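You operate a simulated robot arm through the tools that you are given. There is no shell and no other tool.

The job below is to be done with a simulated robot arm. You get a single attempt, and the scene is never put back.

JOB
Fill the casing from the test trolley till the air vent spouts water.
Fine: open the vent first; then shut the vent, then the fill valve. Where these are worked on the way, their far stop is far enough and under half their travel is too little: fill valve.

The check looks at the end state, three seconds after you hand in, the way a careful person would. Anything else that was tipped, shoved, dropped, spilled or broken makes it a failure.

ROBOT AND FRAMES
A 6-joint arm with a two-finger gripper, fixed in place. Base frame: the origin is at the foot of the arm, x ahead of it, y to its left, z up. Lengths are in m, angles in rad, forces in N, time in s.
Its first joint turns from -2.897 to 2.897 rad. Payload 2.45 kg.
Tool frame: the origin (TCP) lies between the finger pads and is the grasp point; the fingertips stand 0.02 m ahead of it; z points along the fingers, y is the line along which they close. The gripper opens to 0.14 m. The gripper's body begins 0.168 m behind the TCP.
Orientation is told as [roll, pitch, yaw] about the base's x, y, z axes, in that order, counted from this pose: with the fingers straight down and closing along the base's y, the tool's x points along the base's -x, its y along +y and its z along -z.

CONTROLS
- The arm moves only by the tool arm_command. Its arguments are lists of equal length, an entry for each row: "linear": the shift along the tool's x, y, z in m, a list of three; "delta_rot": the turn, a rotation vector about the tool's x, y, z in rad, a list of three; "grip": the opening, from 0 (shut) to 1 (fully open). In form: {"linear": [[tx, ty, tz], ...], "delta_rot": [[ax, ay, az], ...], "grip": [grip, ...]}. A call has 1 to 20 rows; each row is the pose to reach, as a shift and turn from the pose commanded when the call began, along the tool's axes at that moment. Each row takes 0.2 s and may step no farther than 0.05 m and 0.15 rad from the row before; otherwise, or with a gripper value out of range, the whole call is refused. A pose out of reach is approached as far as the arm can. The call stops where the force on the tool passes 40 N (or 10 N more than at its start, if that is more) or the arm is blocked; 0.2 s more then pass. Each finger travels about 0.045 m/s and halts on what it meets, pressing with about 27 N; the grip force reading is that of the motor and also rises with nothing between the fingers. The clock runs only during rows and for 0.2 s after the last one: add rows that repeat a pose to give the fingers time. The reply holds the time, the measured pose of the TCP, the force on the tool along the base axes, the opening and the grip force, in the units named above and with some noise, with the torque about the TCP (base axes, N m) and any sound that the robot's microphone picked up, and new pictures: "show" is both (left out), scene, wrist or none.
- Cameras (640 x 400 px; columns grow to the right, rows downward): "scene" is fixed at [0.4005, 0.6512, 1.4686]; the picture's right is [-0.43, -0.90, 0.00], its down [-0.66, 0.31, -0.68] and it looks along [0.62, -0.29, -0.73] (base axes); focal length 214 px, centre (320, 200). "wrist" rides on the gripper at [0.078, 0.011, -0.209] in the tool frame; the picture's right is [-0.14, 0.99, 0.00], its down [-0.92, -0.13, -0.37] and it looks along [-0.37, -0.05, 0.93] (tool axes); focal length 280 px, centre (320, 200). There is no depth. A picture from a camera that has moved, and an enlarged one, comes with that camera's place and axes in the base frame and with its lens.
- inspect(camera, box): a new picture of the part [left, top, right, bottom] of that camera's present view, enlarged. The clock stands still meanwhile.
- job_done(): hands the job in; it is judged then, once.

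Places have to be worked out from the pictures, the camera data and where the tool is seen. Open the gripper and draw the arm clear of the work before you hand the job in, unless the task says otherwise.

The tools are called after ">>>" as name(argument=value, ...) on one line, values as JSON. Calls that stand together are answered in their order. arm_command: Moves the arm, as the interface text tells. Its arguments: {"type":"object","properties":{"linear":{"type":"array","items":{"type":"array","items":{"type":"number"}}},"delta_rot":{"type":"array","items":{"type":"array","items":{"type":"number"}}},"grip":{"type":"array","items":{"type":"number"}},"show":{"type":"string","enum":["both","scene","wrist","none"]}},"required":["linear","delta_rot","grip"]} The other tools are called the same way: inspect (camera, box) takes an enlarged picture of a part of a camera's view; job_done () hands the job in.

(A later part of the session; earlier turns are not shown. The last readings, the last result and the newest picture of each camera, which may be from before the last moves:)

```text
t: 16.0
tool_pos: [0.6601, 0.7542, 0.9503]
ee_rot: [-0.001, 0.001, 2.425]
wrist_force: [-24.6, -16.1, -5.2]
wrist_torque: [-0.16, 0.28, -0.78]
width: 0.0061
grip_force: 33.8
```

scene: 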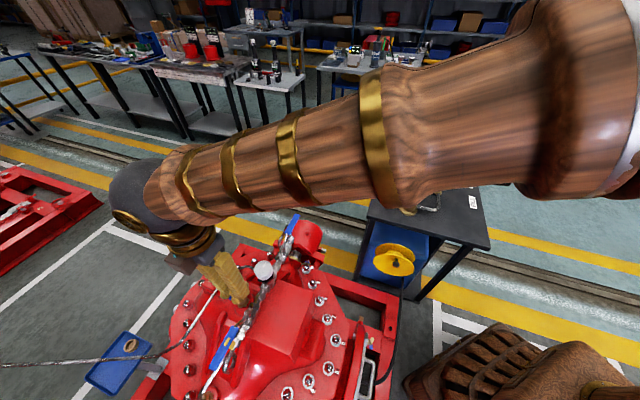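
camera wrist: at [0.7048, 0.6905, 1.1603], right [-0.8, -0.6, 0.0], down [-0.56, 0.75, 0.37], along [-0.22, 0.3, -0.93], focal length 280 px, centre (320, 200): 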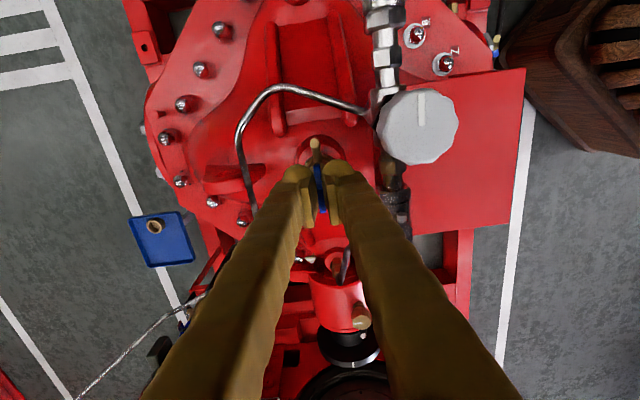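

The torque rose to −0.78 N·m, so the vent is at its open stop. I'll ease back to relieve the torque, open the fingers and rise straight up.

>>> arm_command(linear=[[0, 0, 0], [0, 0, 0], [0, 0, 0], [0, 0, -0.04], [0, 0, -0.085], [0, 0, -0.13], [0, 0, -0.17]], delta_rot=[[0, 0, 0.07], [0, 0, 0.07], [0, 0, 0.07], [0, 0, 0.07], [0, 0, 0.07], [0, 0, 0.07], [0, 0, 0.07]], grip=[0, 0.25, 0.25, 0.25, 0.3, 0.34, 0.34], show="both")

>>> inspect(camera="scene", box=[200, 250, 300, 312])

>>> inspect(camera="wrist", box=[240, 100, 400, 200])

```text
t: 17.6
tool_pos: [0.6616, 0.7561, 1.1217]
ee_rot: [-0.005, 0.0, 2.356]
wrist_force: [-0.2, 0.6, -0.4]
wrist_torque: [-0.05, -0.02, 0.02]
width: 0.0476
grip_force: 0.0
camera wrist: at [0.707, 0.6929, 1.3307], right [-0.8, -0.6, 0.0], down [-0.56, 0.74, 0.37], along [-0.22, 0.3, -0.93], focal length 280 px, centre (320, 200)
```

scene: 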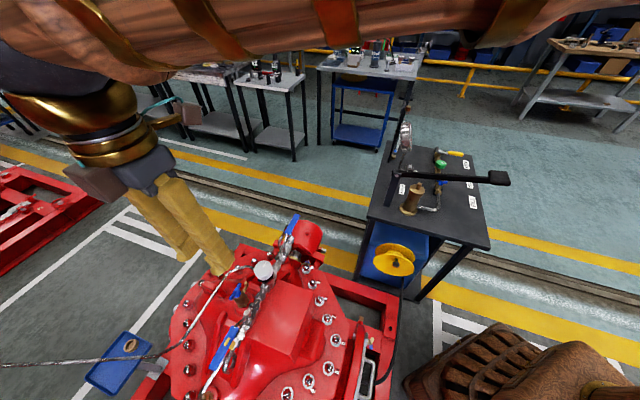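
wrist: 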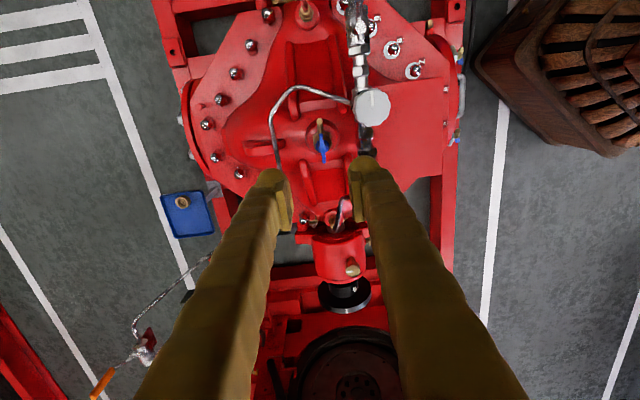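

```text
6.40 times, centred on (250, 281) of scene
camera zoom: at [0.4005, 0.6512, 1.4686], right [-0.43, -0.9, 0.0], down [-0.66, 0.31, -0.68], along [0.62, -0.29, -0.73], focal length 1373 px, centre (768, -318)
```

zoom: 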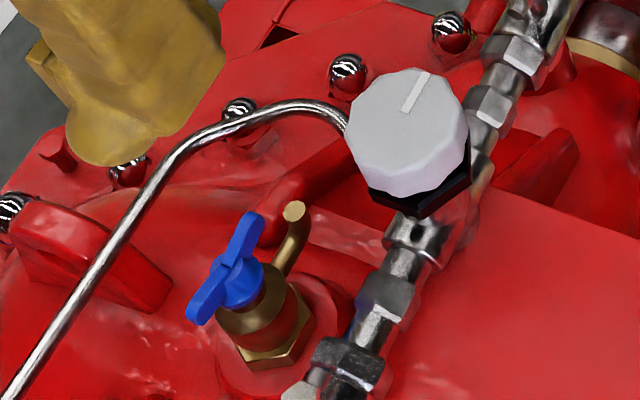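

```text
4.00 times, centred on (320, 150) of wrist
camera zoom: at [0.707, 0.6929, 1.3307], right [-0.8, -0.6, 0.0], down [-0.56, 0.74, 0.37], along [-0.22, 0.3, -0.93], focal length 1122 px, centre (320, 400)
```

zoom: 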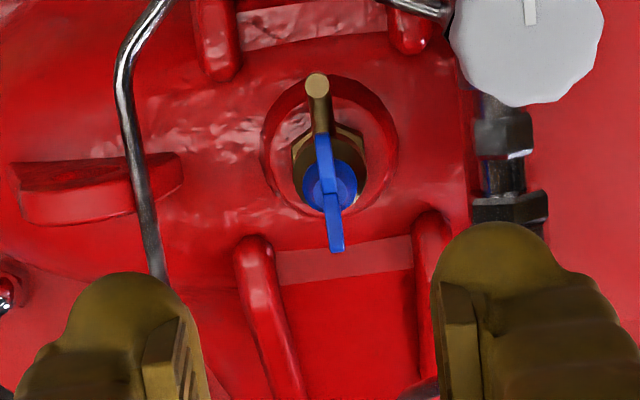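

The vent handle now lies along its spout: open. Next is the FILL valve at about (0.80, −0.12, 0.84), so I'll travel there high at z≈1.22 while yawing back to +45°.

>>> arm_command(linear=[[0, 0, -0.04], [0.0287, 0.0209, -0.07], [0.0645, 0.047, -0.085], [0.1004, 0.0731, -0.095], [0.1362, 0.0992, -0.1], [0.1757, 0.1279, -0.1], [0.2151, 0.1566, -0.1], [0.2545, 0.1853, -0.1], [0.294, 0.214, -0.1], [0.3334, 0.2427, -0.1], [0.3728, 0.2714, -0.1], [0.4123, 0.3002, -0.1], [0.4517, 0.3289, -0.1], [0.4911, 0.3576, -0.1], [0.5306, 0.3863, -0.1], [0.57, 0.415, -0.1], [0.6095, 0.4437, -0.1], [0.6453, 0.4698, -0.1], [0.6812, 0.4959, -0.1], [0.717, 0.522, -0.1]], delta_rot=[[0, 0, 0.0785], [0, 0, 0.157], [0, 0, 0.2355], [0, 0, 0.314], [0, 0, 0.3925], [0, 0, 0.471], [0, 0, 0.5495], [0, 0, 0.628], [0, 0, 0.7065], [0, 0, 0.785], [0, 0, 0.8635], [0, 0, 0.942], [0, 0, 1.0205], [0, 0, 1.099], [0, 0, 1.1775], [0, 0, 1.256], [0, 0, 1.3345], [0, 0, 1.413], [0, 0, 1.4915], [0, 0, 1.571]], grip=[0.34, 0.34, 0.34, 0.34, 0.34, 0.34, 0.34, 0.34, 0.34, 0.34, 0.34, 0.34, 0.34, 0.34, 0.34, 0.34, 0.34, 0.34, 0.34, 0.34], show="both")

>>> inspect(camera="wrist", box=[220, 80, 420, 205])

>>> inspect(camera="scene", box=[350, 90, 520, 230])

```text
t: 21.8
tool_pos: [0.7986, -0.1249, 1.2185]
ee_rot: [0.0, -0.005, 0.783]
wrist_force: [0.2, 0.0, 0.9]
wrist_torque: [0.0, 0.0, 0.02]
width: 0.0476
grip_force: 0.0
camera wrist: at [0.7315, -0.1728, 1.4276], right [-0.6, 0.8, 0.0], down [0.74, 0.56, 0.37], along [0.3, 0.22, -0.93], focal length 280 px, centre (320, 200)
```

scene: 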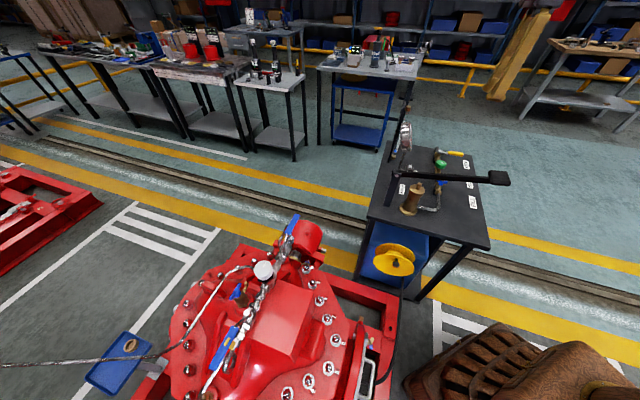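
wrist: 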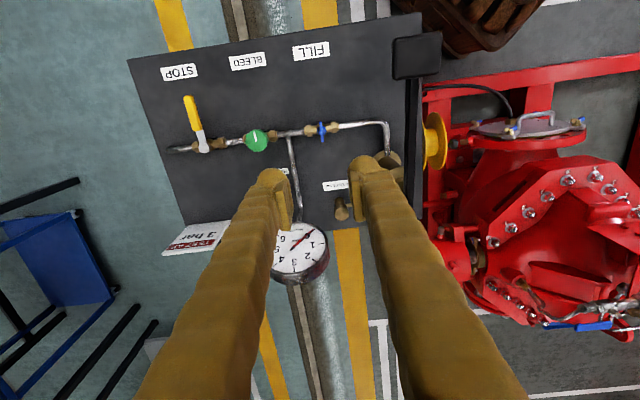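

```text
3.20 times, centred on (320, 142) of wrist
camera zoom: at [0.7315, -0.1728, 1.4276], right [-0.6, 0.8, 0.0], down [0.74, 0.56, 0.37], along [0.3, 0.22, -0.93], focal length 897 px, centre (320, 384)
```

zoom: 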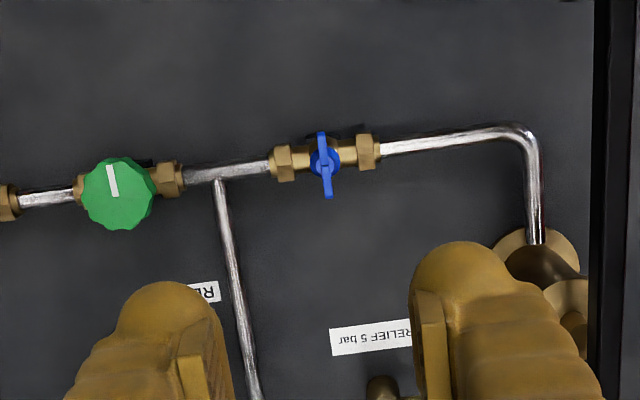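

```text
2.86 times, centred on (435, 160) of scene
camera zoom: at [0.4005, 0.6512, 1.4686], right [-0.43, -0.9, 0.0], down [-0.66, 0.31, -0.68], along [0.62, -0.29, -0.73], focal length 613 px, centre (-9, 314)
```

zoom: 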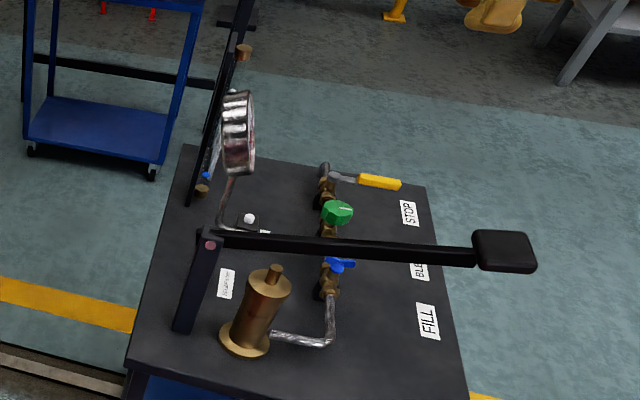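

Directly over the FILL valve, the blue wing sits square to the pipe (closed) at about tool (−0.004, +0.004) from the TCP. I'll correct and descend to z≈0.98 for a closer look.

>>> arm_command(linear=[[-0.004, 0.004, 0.04], [-0.004, 0.004, 0.085], [-0.004, 0.004, 0.13], [-0.004, 0.004, 0.175], [-0.004, 0.004, 0.215], [-0.004, 0.004, 0.24], [-0.004, 0.004, 0.24]], delta_rot=[[0, 0, 0], [0, 0, 0], [0, 0, 0], [0, 0, 0], [0, 0, 0], [0, 0, 0], [0, 0, 0]], grip=[0.34, 0.34, 0.34, 0.34, 0.34, 0.34, 0.34], show="both")

>>> inspect(camera="wrist", box=[240, 120, 400, 220])

>>> inspect(camera="scene", box=[350, 90, 520, 230])

```text
t: 23.4
tool_pos: [0.801, -0.1156, 0.9799]
ee_rot: [0.0, -0.005, 0.785]
wrist_force: [0.0, 0.1, 0.6]
wrist_torque: [-0.04, 0.0, -0.04]
width: 0.0478
grip_force: 0.0
camera wrist: at [0.7351, -0.1641, 1.1887], right [-0.6, 0.8, 0.0], down [0.74, 0.56, 0.37], along [0.3, 0.23, -0.93], focal length 280 px, centre (320, 200)
```

scene: 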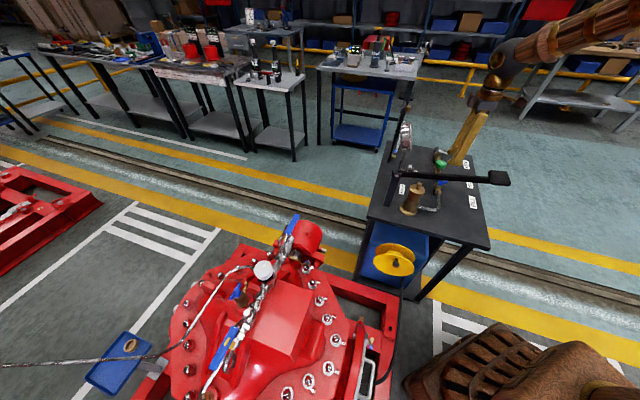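
wrist: 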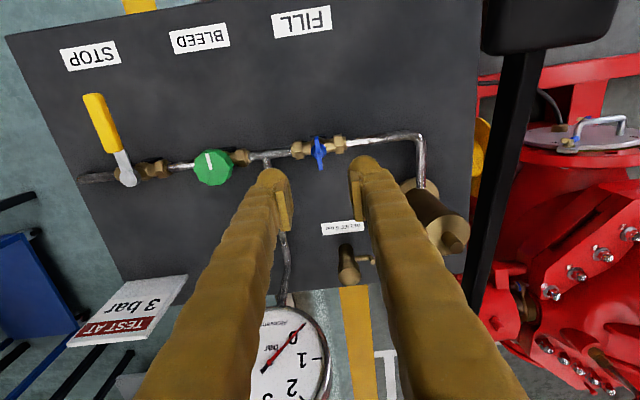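

```text
4.00 times, centred on (320, 170) of wrist
camera zoom: at [0.7351, -0.1641, 1.1887], right [-0.6, 0.8, 0.0], down [0.74, 0.56, 0.37], along [0.3, 0.23, -0.93], focal length 1122 px, centre (320, 320)
```

zoom: 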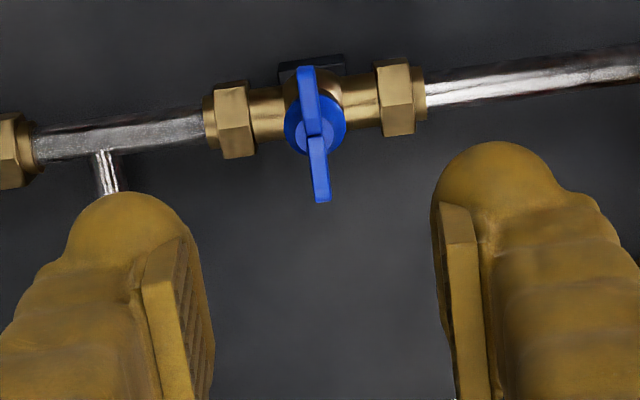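

```text
2.86 times, centred on (435, 160) of scene
camera zoom: at [0.4005, 0.6512, 1.4686], right [-0.43, -0.9, 0.0], down [-0.66, 0.31, -0.68], along [0.62, -0.29, -0.73], focal length 613 px, centre (-9, 314)
```

zoom: 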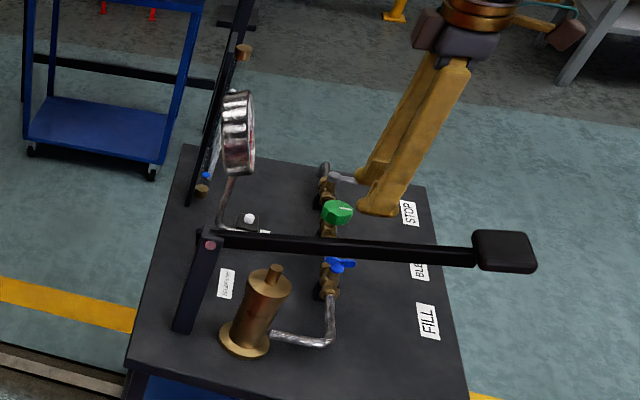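

Clear all round. The wing is centred near tool (+0.003, 0); I'll descend to TCP z≈0.87 and check before gripping.

>>> arm_command(linear=[[0.003, 0, 0.04], [0.003, 0, 0.08], [0.003, 0, 0.11], [0.003, 0, 0.11]], delta_rot=[[0, 0, 0], [0, 0, 0], [0, 0, 0], [0, 0, 0]], grip=[0.34, 0.34, 0.34, 0.34], show="both")

>>> inspect(camera="wrist", box=[240, 140, 400, 240])

>>> inspect(camera="scene", box=[395, 130, 495, 220])

```text
t: 24.4
tool_pos: [0.7983, -0.119, 0.8735]
ee_rot: [0.0, -0.003, 0.783]
wrist_force: [-0.8, -0.7, 0.7]
wrist_torque: [-0.01, 0.01, 0.01]
width: 0.0471
grip_force: 0.0
camera wrist: at [0.7323, -0.1673, 1.0817], right [-0.6, 0.8, 0.0], down [0.74, 0.56, 0.37], along [0.3, 0.23, -0.93], focal length 280 px, centre (320, 200)
```

scene: 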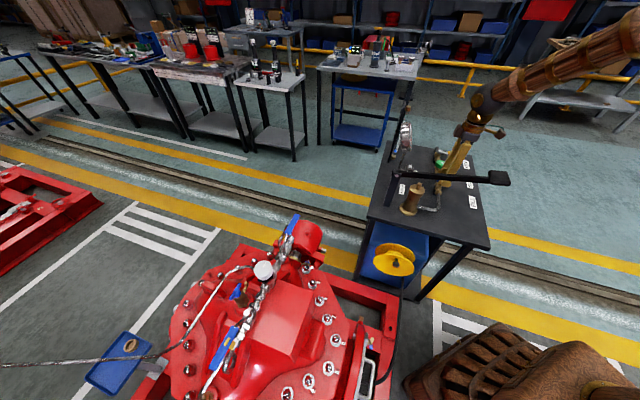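
wrist: 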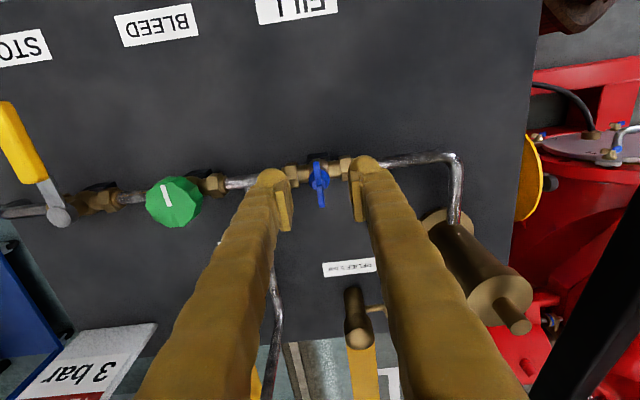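

```text
4.00 times, centred on (320, 190) of wrist
camera zoom: at [0.7323, -0.1673, 1.0817], right [-0.6, 0.8, 0.0], down [0.74, 0.56, 0.37], along [0.3, 0.23, -0.93], focal length 1122 px, centre (320, 240)
```

zoom: 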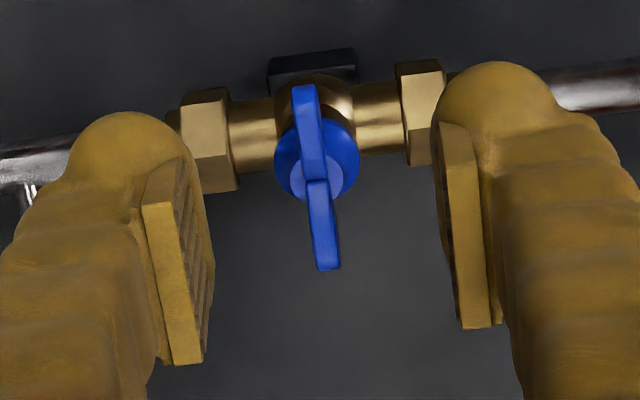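

```text
4.44 times, centred on (445, 175) of scene
camera zoom: at [0.4005, 0.6512, 1.4686], right [-0.43, -0.9, 0.0], down [-0.66, 0.31, -0.68], along [0.62, -0.29, -0.73], focal length 953 px, centre (-236, 311)
```

zoom: 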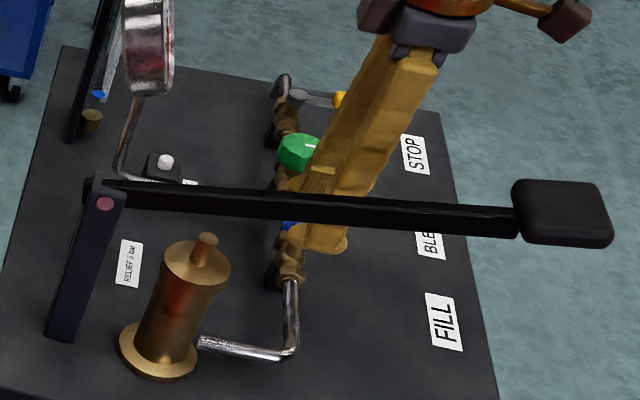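

The wing looks the same size as the vent wing did at a good grip height; it's centred at about (+0.002, 0). I'll go down 3 mm, shift 2 mm, and close.

>>> arm_command(linear=[[0.002, 0, 0.003], [0.002, 0, 0.003], [0.002, 0, 0.003], [0.002, 0, 0.003], [0.002, 0, 0.003]], delta_rot=[[0, 0, 0], [0, 0, 0], [0, 0, 0], [0, 0, 0], [0, 0, 0]], grip=[0.34, 0, 0, 0, 0], show="none")

>>> inspect(camera="wrist", box=[240, 140, 400, 240])

```text
t: 25.6
tool_pos: [0.7978, -0.122, 0.8712]
ee_rot: [0.0, -0.005, 0.785]
wrist_force: [7.9, -10.3, 17.8]
wrist_torque: [-0.23, -0.13, -0.02]
width: 0.0058
grip_force: 27.1
```

```text
4.00 times, centred on (320, 190) of wrist
camera zoom: at [0.7313, -0.1686, 1.0791], right [-0.6, 0.8, 0.0], down [0.74, 0.56, 0.37], along [0.3, 0.22, -0.93], focal length 1122 px, centre (320, 240)
```

zoom: 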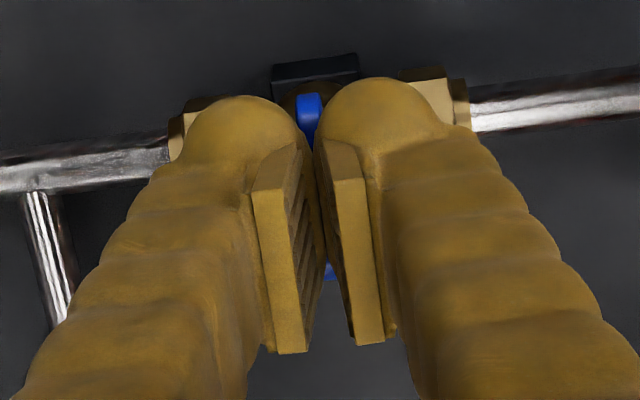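

Gripped the wing (5.8 mm). I'll relieve −1 mm in tool y and raise 1.5 mm to shed the residual force, then turn counter-clockwise 0.14 rad and read.

>>> arm_command(linear=[[0, -0.001, -0.0015], [0, -0.001, -0.0015], [0, -0.001, -0.0015]], delta_rot=[[0, 0, 0], [0, 0, -0.07], [0, 0, -0.14]], grip=[0, 0, 0], show="none")

>>> inspect(camera="wrist", box=[240, 140, 400, 240])

```text
t: 26.4
tool_pos: [0.7984, -0.1207, 0.8693]
ee_rot: [-0.002, -0.008, 0.898]
wrist_force: [-0.6, 0.8, 7.4]
wrist_torque: [-0.02, 0.03, 0.01]
width: 0.0059
grip_force: 26.8
stopped in row 3: the force on the tool passed its limit at 42 N (the readings are from after the stop); the commanded pose is now the measured one
```

```text
4.00 times, centred on (320, 190) of wrist
camera zoom: at [0.7367, -0.1755, 1.0791], right [-0.69, 0.73, 0.0], down [0.67, 0.64, 0.38], along [0.27, 0.26, -0.93], focal length 1122 px, centre (320, 240)
```

zoom: 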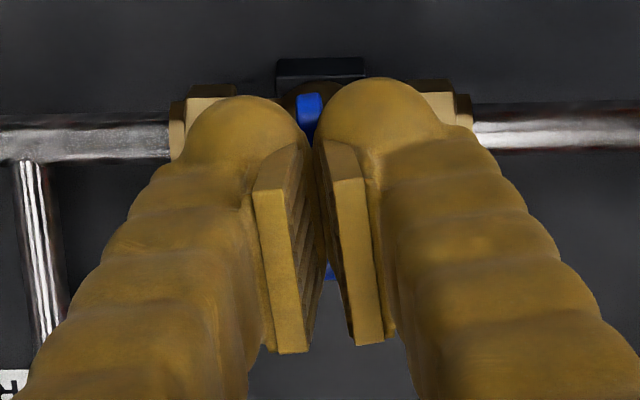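

It stopped on a 42 N peak but settled near zero, and the wing seems to have followed. I'll zoom in tight on the fingertips before going on.

>>> inspect(camera="wrist", box=[295, 155, 345, 215])

>>> inspect(camera="scene", box=[420, 160, 470, 200])

```text
6.67 times, centred on (320, 185) of wrist
camera zoom: at [0.7367, -0.1755, 1.0791], right [-0.69, 0.73, 0.0], down [0.67, 0.64, 0.38], along [0.27, 0.26, -0.93], focal length 1869 px, centre (320, 300)
```

zoom: 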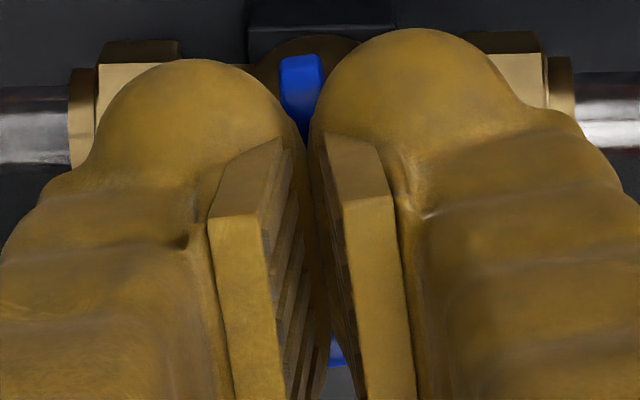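

```text
10.00 times, centred on (445, 180) of scene
camera zoom: at [0.4005, 0.6512, 1.4686], right [-0.43, -0.9, 0.0], down [-0.66, 0.31, -0.68], along [0.62, -0.29, -0.73], focal length 2145 px, centre (-930, 400)
```

zoom: 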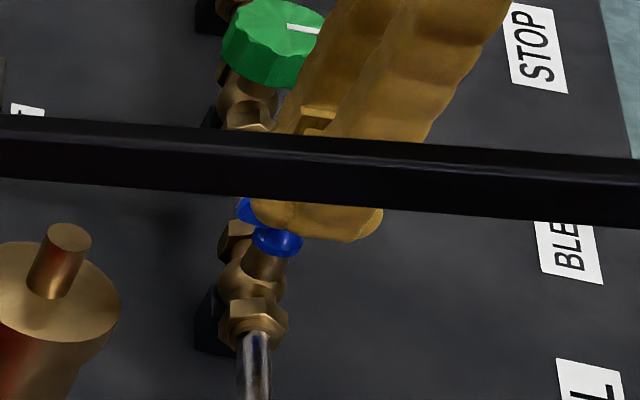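

The finger gap here looks narrower than it did on the vent wing, so the wing may sit below the pads. I'll open the fingers and check whether the wing moved.

>>> arm_command(linear=[[0, 0, 0], [0, 0, 0], [0, 0, 0]], delta_rot=[[0, 0, 0], [0, 0, 0], [0, 0, 0]], grip=[0.3, 0.3, 0.3], show="none")

>>> inspect(camera="wrist", box=[240, 140, 400, 240])

>>> inspect(camera="scene", box=[420, 160, 470, 200])

```text
t: 27.2
tool_pos: [0.7983, -0.1214, 0.8703]
ee_rot: [-0.002, -0.007, 0.896]
wrist_force: [0.1, 0.1, -0.4]
wrist_torque: [-0.01, 0.01, 0.01]
width: 0.0421
grip_force: 0.1
```

```text
4.00 times, centred on (320, 190) of wrist
camera zoom: at [0.7367, -0.1754, 1.0787], right [-0.69, 0.73, 0.0], down [0.67, 0.64, 0.38], along [0.27, 0.26, -0.93], focal length 1122 px, centre (320, 240)
```

zoom: 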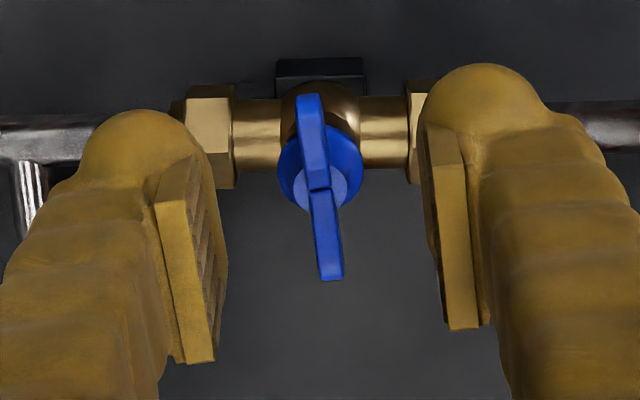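

```text
10.00 times, centred on (445, 180) of scene
camera zoom: at [0.4005, 0.6512, 1.4686], right [-0.43, -0.9, 0.0], down [-0.66, 0.31, -0.68], along [0.62, -0.29, -0.73], focal length 2145 px, centre (-930, 400)
```

zoom: 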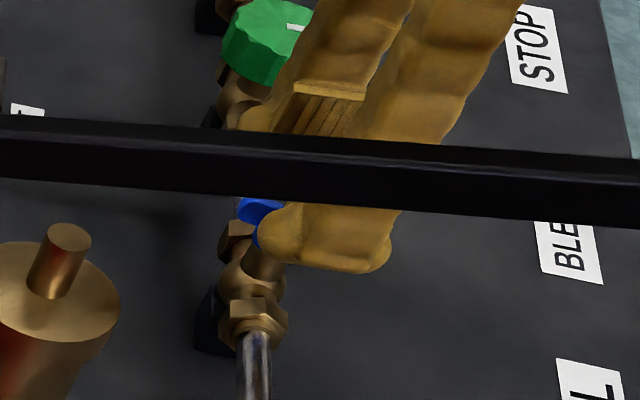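

The pipe rotated in view but the wing did not, so the wing turned with the gripper by about 0.1 rad. It was probably gripped only by the rounded tips, so I'll go 4 mm deeper and regrip.

>>> arm_command(linear=[[0, 0.0005, 0.004], [0, 0.0005, 0.004], [0, 0.0005, 0.004], [0, 0.0005, 0.004], [0, 0.0005, 0.004]], delta_rot=[[0, 0, 0], [0, 0, 0], [0, 0, 0], [0, 0, 0], [0, 0, 0]], grip=[0.3, 0, 0, 0, 0], show="none")

>>> inspect(camera="wrist", box=[240, 140, 400, 240])

```text
t: 28.4
tool_pos: [0.7975, -0.1207, 0.8659]
ee_rot: [-0.006, -0.007, 0.898]
wrist_force: [21.1, -16.4, 0.3]
wrist_torque: [-0.2, -0.26, -0.03]
width: 0.0061
grip_force: 26.4
```

```text
4.00 times, centred on (320, 190) of wrist
camera zoom: at [0.7363, -0.1753, 1.0749], right [-0.69, 0.73, 0.0], down [0.67, 0.64, 0.38], along [0.28, 0.26, -0.93], focal length 1122 px, centre (320, 240)
```

zoom: 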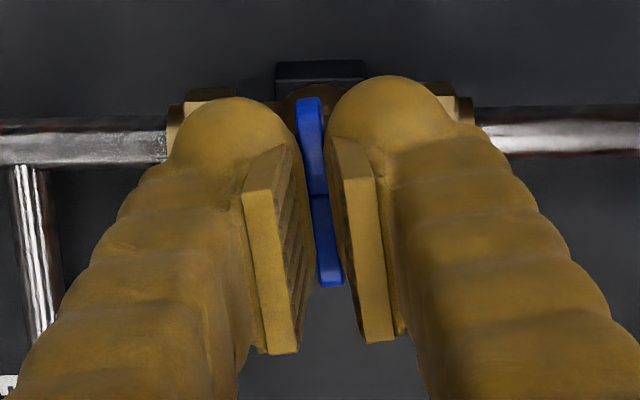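

Now it's a proper grip with no vertical force, but −27 N along tool y. I'll shift −2 mm and turn 0.26 rad.

>>> arm_command(linear=[[0, -0.001, 0], [0, -0.002, 0], [0, -0.002, 0], [0, -0.002, 0]], delta_rot=[[0, 0, 0], [0, 0, 0], [0, 0, -0.13], [0, 0, -0.26]], grip=[0, 0, 0, 0], show="none")

```text
t: 29.4
tool_pos: [0.7971, -0.1206, 0.8651]
ee_rot: [-0.005, -0.006, 1.159]
wrist_force: [0.3, 13.2, 15.7]
wrist_torque: [0.27, -0.02, 0.0]
width: 0.0061
grip_force: 27.1
```

Forces are modest; I'll continue turning in the same direction, raising 1 mm to shed the vertical load.

>>> arm_command(linear=[[-0.0005, 0.0003, -0.001], [-0.0005, 0.0003, -0.001], [-0.0005, 0.0003, -0.001]], delta_rot=[[0, 0, -0.13], [0, 0, -0.26], [0, 0, -0.39]], grip=[0, 0, 0], show="none")

```text
t: 30.2
tool_pos: [0.7979, -0.1214, 0.8664]
ee_rot: [-0.009, -0.003, 1.55]
wrist_force: [5.2, 8.0, 1.2]
wrist_torque: [0.2, -0.06, -0.05]
width: 0.0057
grip_force: 27.6
```

Smooth so far (yaw 1.55). I'll continue another 0.4 rad.

>>> arm_command(linear=[[-0.0003, -0.0003, 0], [-0.0003, -0.0003, 0], [-0.0003, -0.0003, 0]], delta_rot=[[0, 0, -0.13], [0, 0, -0.26], [0, 0, -0.39]], grip=[0, 0, 0], show="none")

```text
t: 31.0
tool_pos: [0.7992, -0.1212, 0.867]
ee_rot: [-0.01, 0.003, 1.94]
wrist_force: [13.6, 4.6, 0.7]
wrist_torque: [0.11, -0.18, -0.03]
width: 0.0062
grip_force: 26.7
```

Turning continues freely. I'll correct 1 mm in y and go on toward the quarter-turn.

>>> arm_command(linear=[[0, -0.001, 0], [0, -0.001, 0], [0, -0.001, 0]], delta_rot=[[0, 0, -0.13], [0, 0, -0.26], [0, 0, -0.38]], grip=[0, 0, 0], show="scene")

>>> inspect(camera="scene", box=[200, 250, 300, 312])

>>> inspect(camera="wrist", box=[240, 140, 400, 240])

```text
t: 31.8
tool_pos: [0.7992, -0.1203, 0.8684]
ee_rot: [-0.006, 0.003, 2.319]
wrist_force: [-5.1, -5.3, 2.7]
wrist_torque: [-0.07, 0.09, -0.01]
width: 0.0061
grip_force: 26.8
```

scene: 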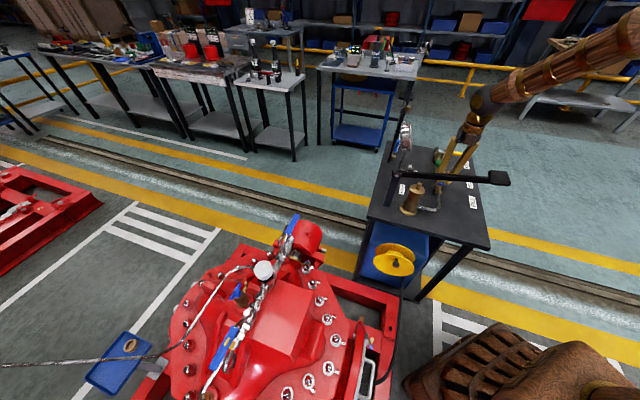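

```text
6.40 times, centred on (250, 281) of scene
camera zoom: at [0.4005, 0.6512, 1.4686], right [-0.43, -0.9, 0.0], down [-0.66, 0.31, -0.68], along [0.62, -0.29, -0.73], focal length 1373 px, centre (768, -318)
```

zoom: 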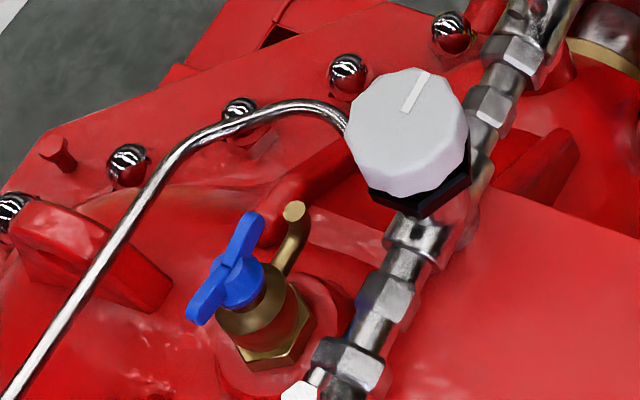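

```text
4.00 times, centred on (320, 190) of wrist
camera zoom: at [0.8416, -0.1858, 1.0772], right [-0.82, -0.57, -0.01], down [-0.53, 0.76, 0.37], along [-0.21, 0.3, -0.93], focal length 1122 px, centre (320, 240)
```

zoom: 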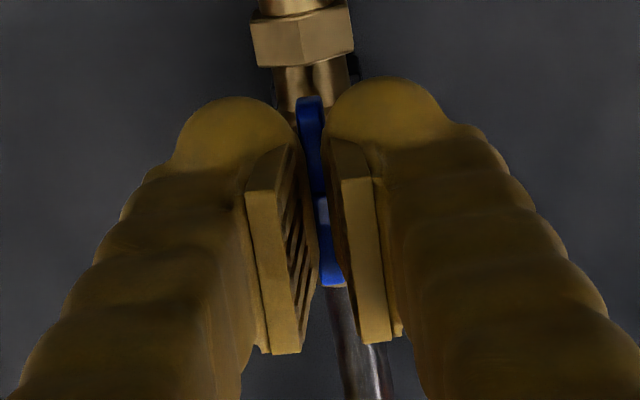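

The FILL wing is nearly along the pipe and no water shows yet. I'll turn a little further to feel the open stop.

>>> arm_command(linear=[[0, 0, 0], [0, 0, 0]], delta_rot=[[0, 0, -0.05], [0, 0, -0.1]], grip=[0, 0], show="none")

>>> inspect(camera="scene", box=[200, 250, 300, 312])

```text
t: 32.4
tool_pos: [0.7997, -0.1208, 0.8692]
ee_rot: [-0.008, 0.003, 2.418]
wrist_force: [-18.4, -9.9, 22.5]
wrist_torque: [-0.14, 0.35, -1.01]
width: 0.0061
grip_force: 26.9
```

```text
6.40 times, centred on (250, 281) of scene
camera zoom: at [0.4005, 0.6512, 1.4686], right [-0.43, -0.9, 0.0], down [-0.66, 0.31, -0.68], along [0.62, -0.29, -0.73], focal length 1373 px, centre (768, -318)
```

zoom: 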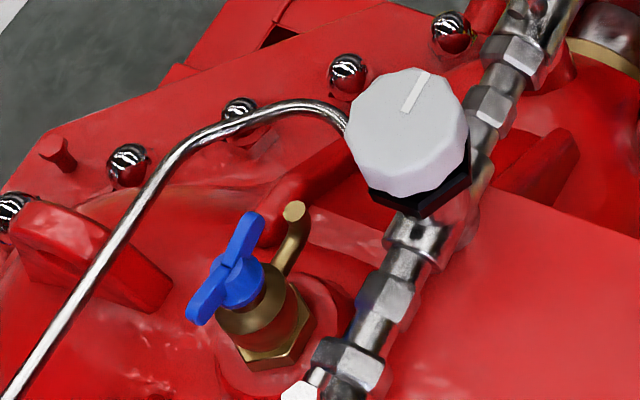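

The torque of −1.0 N·m marks the open stop, so FILL is fully open. I'll ease back, release, and rise clear, listening and watching the vent.

>>> arm_command(linear=[[0, 0, 0], [0, 0, 0], [0, 0, 0], [0, 0, -0.02], [0, 0, -0.06], [0, 0, -0.105], [0, 0, -0.15], [0, 0, -0.195], [0, 0, -0.24], [0, 0, -0.285], [0, 0, -0.33], [0, 0, -0.36]], delta_rot=[[0, 0, 0.07], [0, 0, 0.07], [0, 0, 0.07], [0, 0, 0.07], [0, 0, 0.07], [0, 0, 0.07], [0, 0, 0.07], [0, 0, 0.07], [0, 0, 0.07], [0, 0, 0.07], [0, 0, 0.07], [0, 0, 0.07]], grip=[0, 0.25, 0.25, 0.25, 0.34, 0.34, 0.34, 0.34, 0.34, 0.34, 0.34, 0.34], show="both")

>>> inspect(camera="scene", box=[200, 250, 300, 312])

>>> inspect(camera="scene", box=[395, 130, 495, 220])

>>> inspect(camera="wrist", box=[220, 60, 420, 185])

```text
t: 32.8
tool_pos: [0.8001, -0.121, 0.8708]
ee_rot: [-0.01, 0.004, 2.375]
wrist_force: [-6.4, -1.1, 15.1]
wrist_torque: [0.02, 0.12, -0.13]
width: 0.0059
grip_force: 26.5
stopped in row 1: the force on the tool passed its limit at 44 N (the readings are from after the stop); the commanded pose is now the measured one
camera wrist: at [0.8448, -0.1832, 1.0789], right [-0.79, -0.62, -0.01], down [-0.58, 0.73, 0.37], along [-0.22, 0.29, -0.93], focal length 280 px, centre (320, 200)
```

scene: 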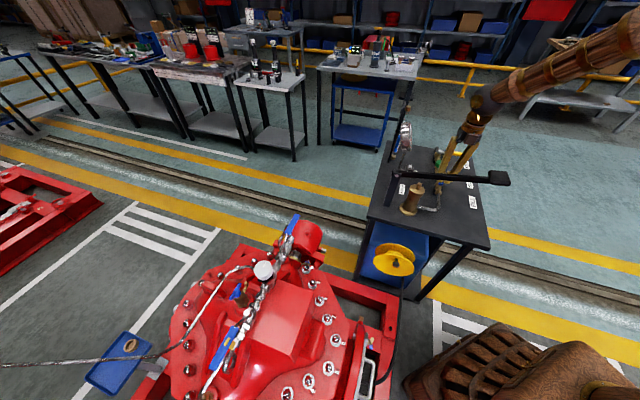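
wrist: 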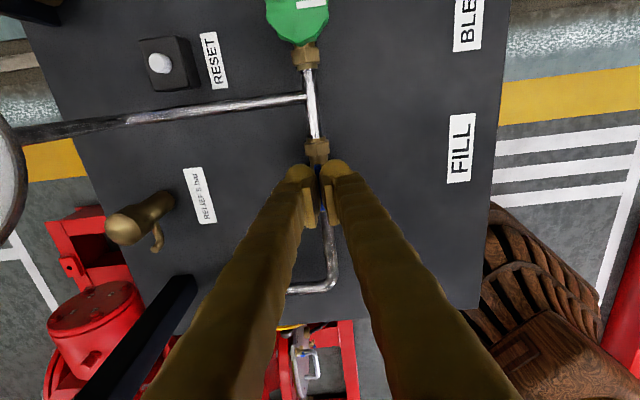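

```text
6.40 times, centred on (250, 281) of scene
camera zoom: at [0.4005, 0.6512, 1.4686], right [-0.43, -0.9, 0.0], down [-0.66, 0.31, -0.68], along [0.62, -0.29, -0.73], focal length 1373 px, centre (768, -318)
```

zoom: 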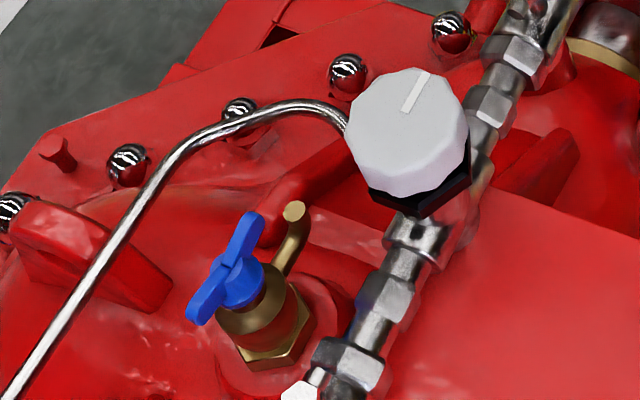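

```text
4.44 times, centred on (445, 175) of scene
camera zoom: at [0.4005, 0.6512, 1.4686], right [-0.43, -0.9, 0.0], down [-0.66, 0.31, -0.68], along [0.62, -0.29, -0.73], focal length 953 px, centre (-236, 311)
```

zoom: 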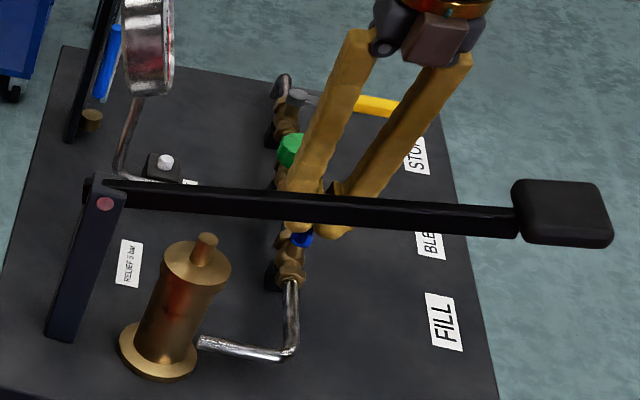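

```text
3.20 times, centred on (320, 122) of wrist
camera zoom: at [0.8448, -0.1832, 1.0789], right [-0.79, -0.62, -0.01], down [-0.58, 0.73, 0.37], along [-0.22, 0.29, -0.93], focal length 897 px, centre (320, 448)
```

zoom: 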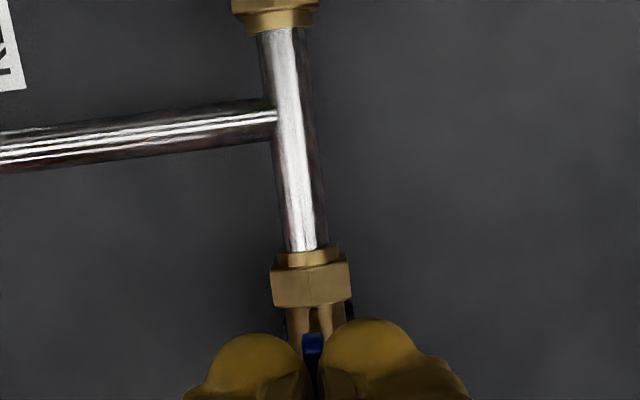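

A blue column on the panel behind the gauge has grown since earlier, which looks like a filling level tube. I'll release the wing now and rise, and inspect that tube.

>>> arm_command(linear=[[0, 0, 0], [0, 0, 0], [0, 0, -0.02], [0, 0, -0.06], [0, 0, -0.105], [0, 0, -0.15], [0, 0, -0.195], [0, 0, -0.24], [0, 0, -0.285], [0, 0, -0.33], [0, 0, -0.36]], delta_rot=[[0, 0, 0], [0, 0, 0], [0, 0, 0], [0, 0, 0], [0, 0, 0], [0, 0, 0], [0, 0, 0], [0, 0, 0], [0, 0, 0], [0, 0, 0], [0, 0, 0]], grip=[0.25, 0.25, 0.25, 0.34, 0.34, 0.34, 0.34, 0.34, 0.34, 0.34, 0.34], show="both")

>>> inspect(camera="scene", box=[380, 90, 440, 150])

>>> inspect(camera="scene", box=[395, 130, 495, 220])

>>> inspect(camera="scene", box=[200, 250, 300, 312])

```text
t: 35.2
tool_pos: [0.7987, -0.1229, 1.2307]
ee_rot: [-0.004, 0.002, 2.374]
wrist_force: [-0.5, -0.7, -1.0]
wrist_torque: [0.02, 0.01, 0.0]
width: 0.0476
grip_force: 0.1
camera wrist: at [0.844, -0.1846, 1.4398], right [-0.79, -0.62, -0.01], down [-0.58, 0.73, 0.37], along [-0.22, 0.29, -0.93], focal length 280 px, centre (320, 200)
```

scene: 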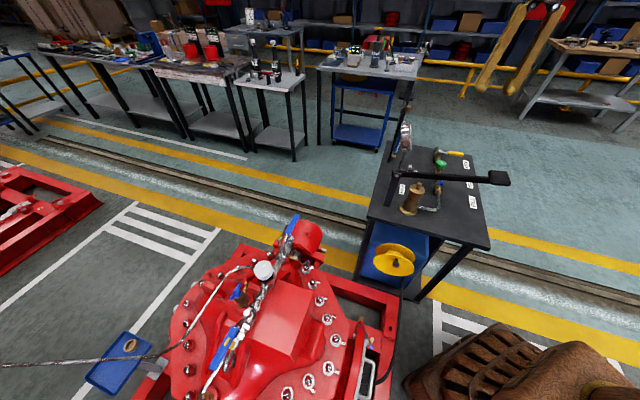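
wrist: 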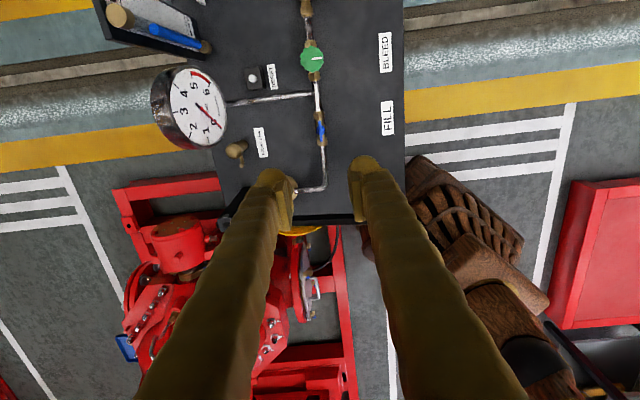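

```text
6.67 times, centred on (410, 120) of scene
camera zoom: at [0.4005, 0.6512, 1.4686], right [-0.43, -0.9, 0.0], down [-0.66, 0.31, -0.68], along [0.62, -0.29, -0.73], focal length 1430 px, centre (-280, 733)
```

zoom: 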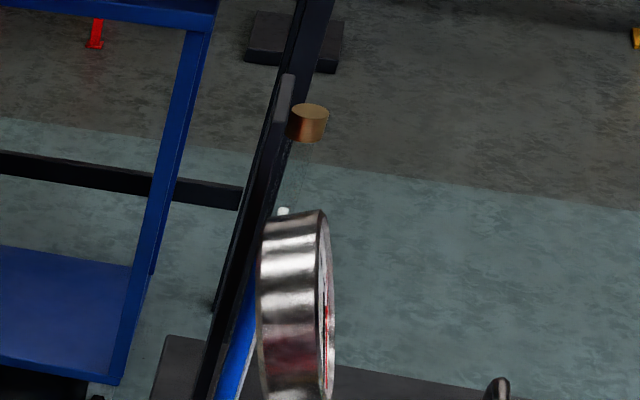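

```text
4.44 times, centred on (445, 175) of scene
camera zoom: at [0.4005, 0.6512, 1.4686], right [-0.43, -0.9, 0.0], down [-0.66, 0.31, -0.68], along [0.62, -0.29, -0.73], focal length 953 px, centre (-236, 311)
```

zoom: 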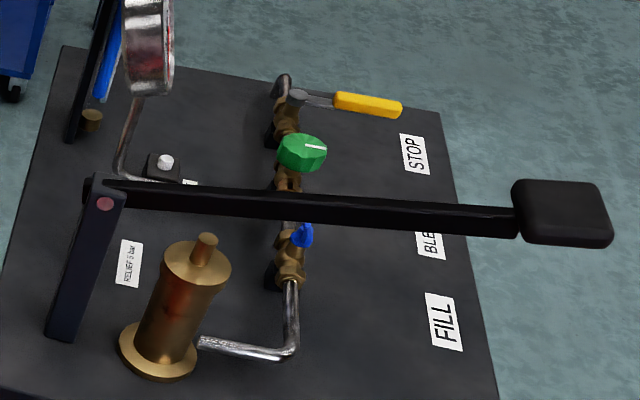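

```text
6.40 times, centred on (250, 281) of scene
camera zoom: at [0.4005, 0.6512, 1.4686], right [-0.43, -0.9, 0.0], down [-0.66, 0.31, -0.68], along [0.62, -0.29, -0.73], focal length 1373 px, centre (768, -318)
```

zoom: 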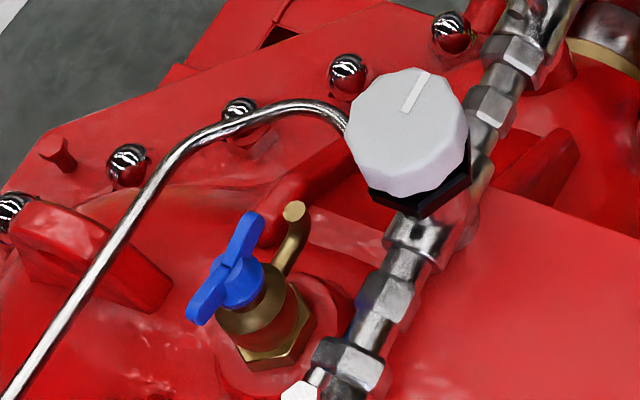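

The level tube in the wrist view is already about two-thirds blue, so the casing is filling by itself. I'll travel back above the vent now so I can shut it as soon as water spouts.

>>> arm_command(linear=[[-0.0389, -0.0295, 0], [-0.0779, -0.0589, 0], [-0.1168, -0.0884, 0], [-0.1557, -0.1179, 0], [-0.1946, -0.1474, 0], [-0.2336, -0.1768, 0], [-0.2725, -0.2063, 0], [-0.3114, -0.2358, 0], [-0.3504, -0.2653, 0], [-0.3893, -0.2947, 0], [-0.4282, -0.3242, 0], [-0.4671, -0.3537, 0], [-0.5061, -0.3832, 0], [-0.545, -0.4126, 0], [-0.5839, -0.4421, 0], [-0.6229, -0.4716, 0], [-0.6618, -0.5011, 0], [-0.7007, -0.5305, 0], [-0.7078, -0.5359, 0.045], [-0.7078, -0.5359, 0.09]], delta_rot=[[0, 0, 0], [0, 0, 0.002], [0, 0, 0.004], [0, 0, 0.006], [0, 0, 0.008], [0, 0, 0.01], [0, 0, 0.012], [0, 0, 0.014], [0, 0, 0.016], [0, 0, 0.018], [0, 0, 0.018], [0, 0, 0.018], [0, 0, 0.018], [0, 0, 0.018], [0, 0, 0.018], [0, 0, 0.018], [0, 0, 0.018], [0, 0, 0.018], [0, 0, 0.018], [0, 0, 0.018]], grip=[0.34, 0.34, 0.34, 0.34, 0.34, 0.34, 0.34, 0.34, 0.34, 0.34, 0.34, 0.34, 0.34, 0.34, 0.34, 0.34, 0.34, 0.34, 0.34, 0.34], show="both")

>>> inspect(camera="scene", box=[200, 250, 300, 312])

>>> inspect(camera="scene", box=[380, 90, 440, 150])

>>> inspect(camera="wrist", box=[240, 110, 400, 210])

```text
t: 39.4
tool_pos: [0.6588, 0.7555, 1.1388]
ee_rot: [-0.008, 0.004, 2.355]
wrist_force: [-0.3, 0.2, 0.6]
wrist_torque: [0.02, 0.01, 0.0]
width: 0.0478
grip_force: 0.0
camera wrist: at [0.7016, 0.693, 1.3483], right [-0.8, -0.6, -0.01], down [-0.56, 0.74, 0.37], along [-0.21, 0.3, -0.93], focal length 280 px, centre (320, 200)
```

scene: 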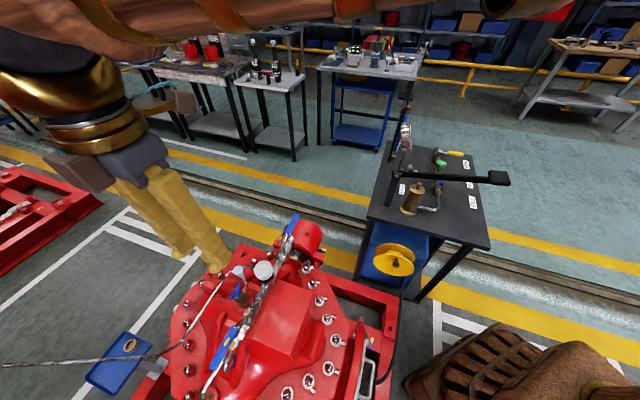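
wrist: 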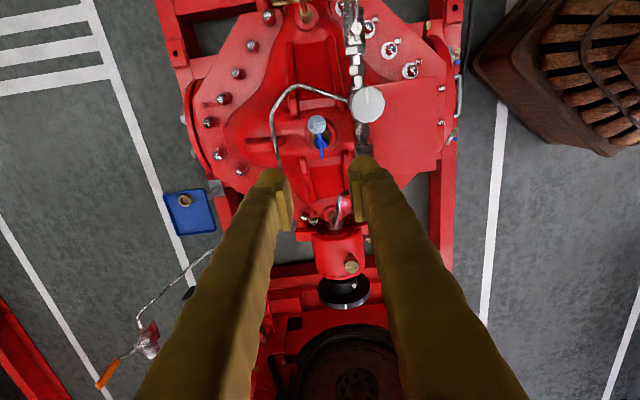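

```text
6.40 times, centred on (250, 281) of scene
camera zoom: at [0.4005, 0.6512, 1.4686], right [-0.43, -0.9, 0.0], down [-0.66, 0.31, -0.68], along [0.62, -0.29, -0.73], focal length 1373 px, centre (768, -318)
```

zoom: 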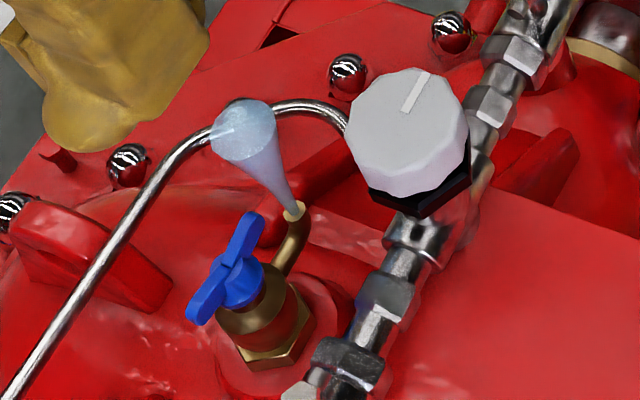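

```text
6.67 times, centred on (410, 120) of scene
camera zoom: at [0.4005, 0.6512, 1.4686], right [-0.43, -0.9, 0.0], down [-0.66, 0.31, -0.68], along [0.62, -0.29, -0.73], focal length 1430 px, centre (-280, 733)
```

zoom: 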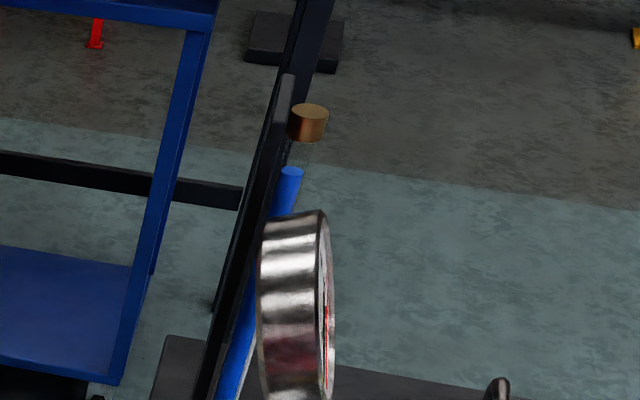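

```text
4.00 times, centred on (320, 160) of wrist
camera zoom: at [0.7016, 0.693, 1.3483], right [-0.8, -0.6, -0.01], down [-0.56, 0.74, 0.37], along [-0.21, 0.3, -0.93], focal length 1122 px, centre (320, 360)
```

zoom: 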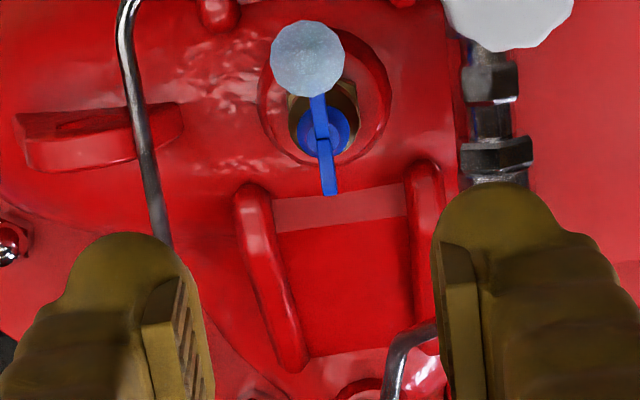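

Water is spouting from the vent. I'll descend straight onto the wing (TCP z≈0.950) and grip it to shut the vent.

>>> arm_command(linear=[[0.002, 0, 0.045], [0.002, 0, 0.09], [0.002, 0, 0.135], [0.002, 0, 0.17], [0.002, 0, 0.1885], [0.002, 0, 0.1885], [0.002, 0, 0.1885], [0.002, 0, 0.1885], [0.002, 0, 0.1885]], delta_rot=[[0, 0, 0], [0, 0, 0], [0, 0, 0], [0, 0, 0], [0, 0, 0], [0, 0, 0], [0, 0, 0], [0, 0, 0], [0, 0, 0]], grip=[0.34, 0.34, 0.34, 0.34, 0.34, 0.0, 0.0, 0.0, 0.0], show="wrist")

>>> inspect(camera="wrist", box=[240, 140, 400, 240])

```text
t: 41.5
tool_pos: [0.6626, 0.7529, 0.9534]
ee_rot: [-0.002, 0.003, 2.355]
wrist_force: [-4.3, -5.4, 6.2]
wrist_torque: [-0.02, 0.09, 0.03]
width: 0.0057
grip_force: 33.2
stopped in row 9: the force on the tool passed its limit at 42 N (the readings are from after the stop); the commanded pose is now the measured one
camera wrist: at [0.7057, 0.6906, 1.1619], right [-0.8, -0.6, 0.0], down [-0.56, 0.74, 0.36], along [-0.22, 0.29, -0.93], focal length 280 px, centre (320, 200)
```

wrist: 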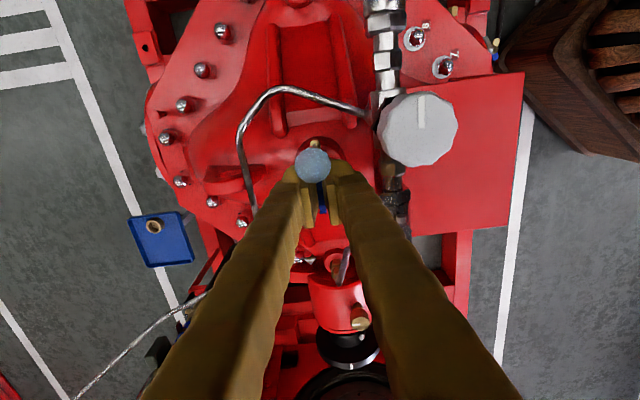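

```text
4.00 times, centred on (320, 190) of wrist
camera zoom: at [0.7057, 0.6906, 1.1619], right [-0.8, -0.6, 0.0], down [-0.56, 0.74, 0.36], along [-0.22, 0.29, -0.93], focal length 1122 px, centre (320, 240)
```

zoom: 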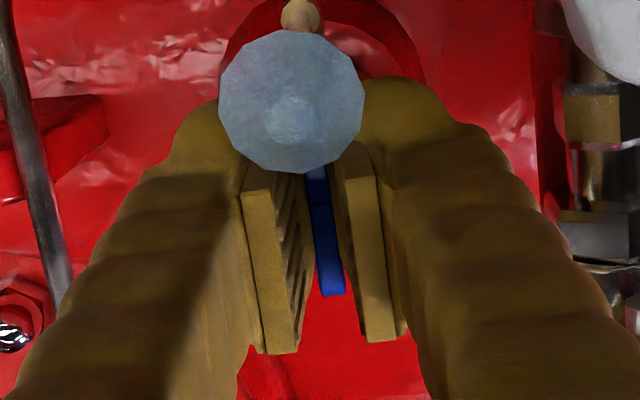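

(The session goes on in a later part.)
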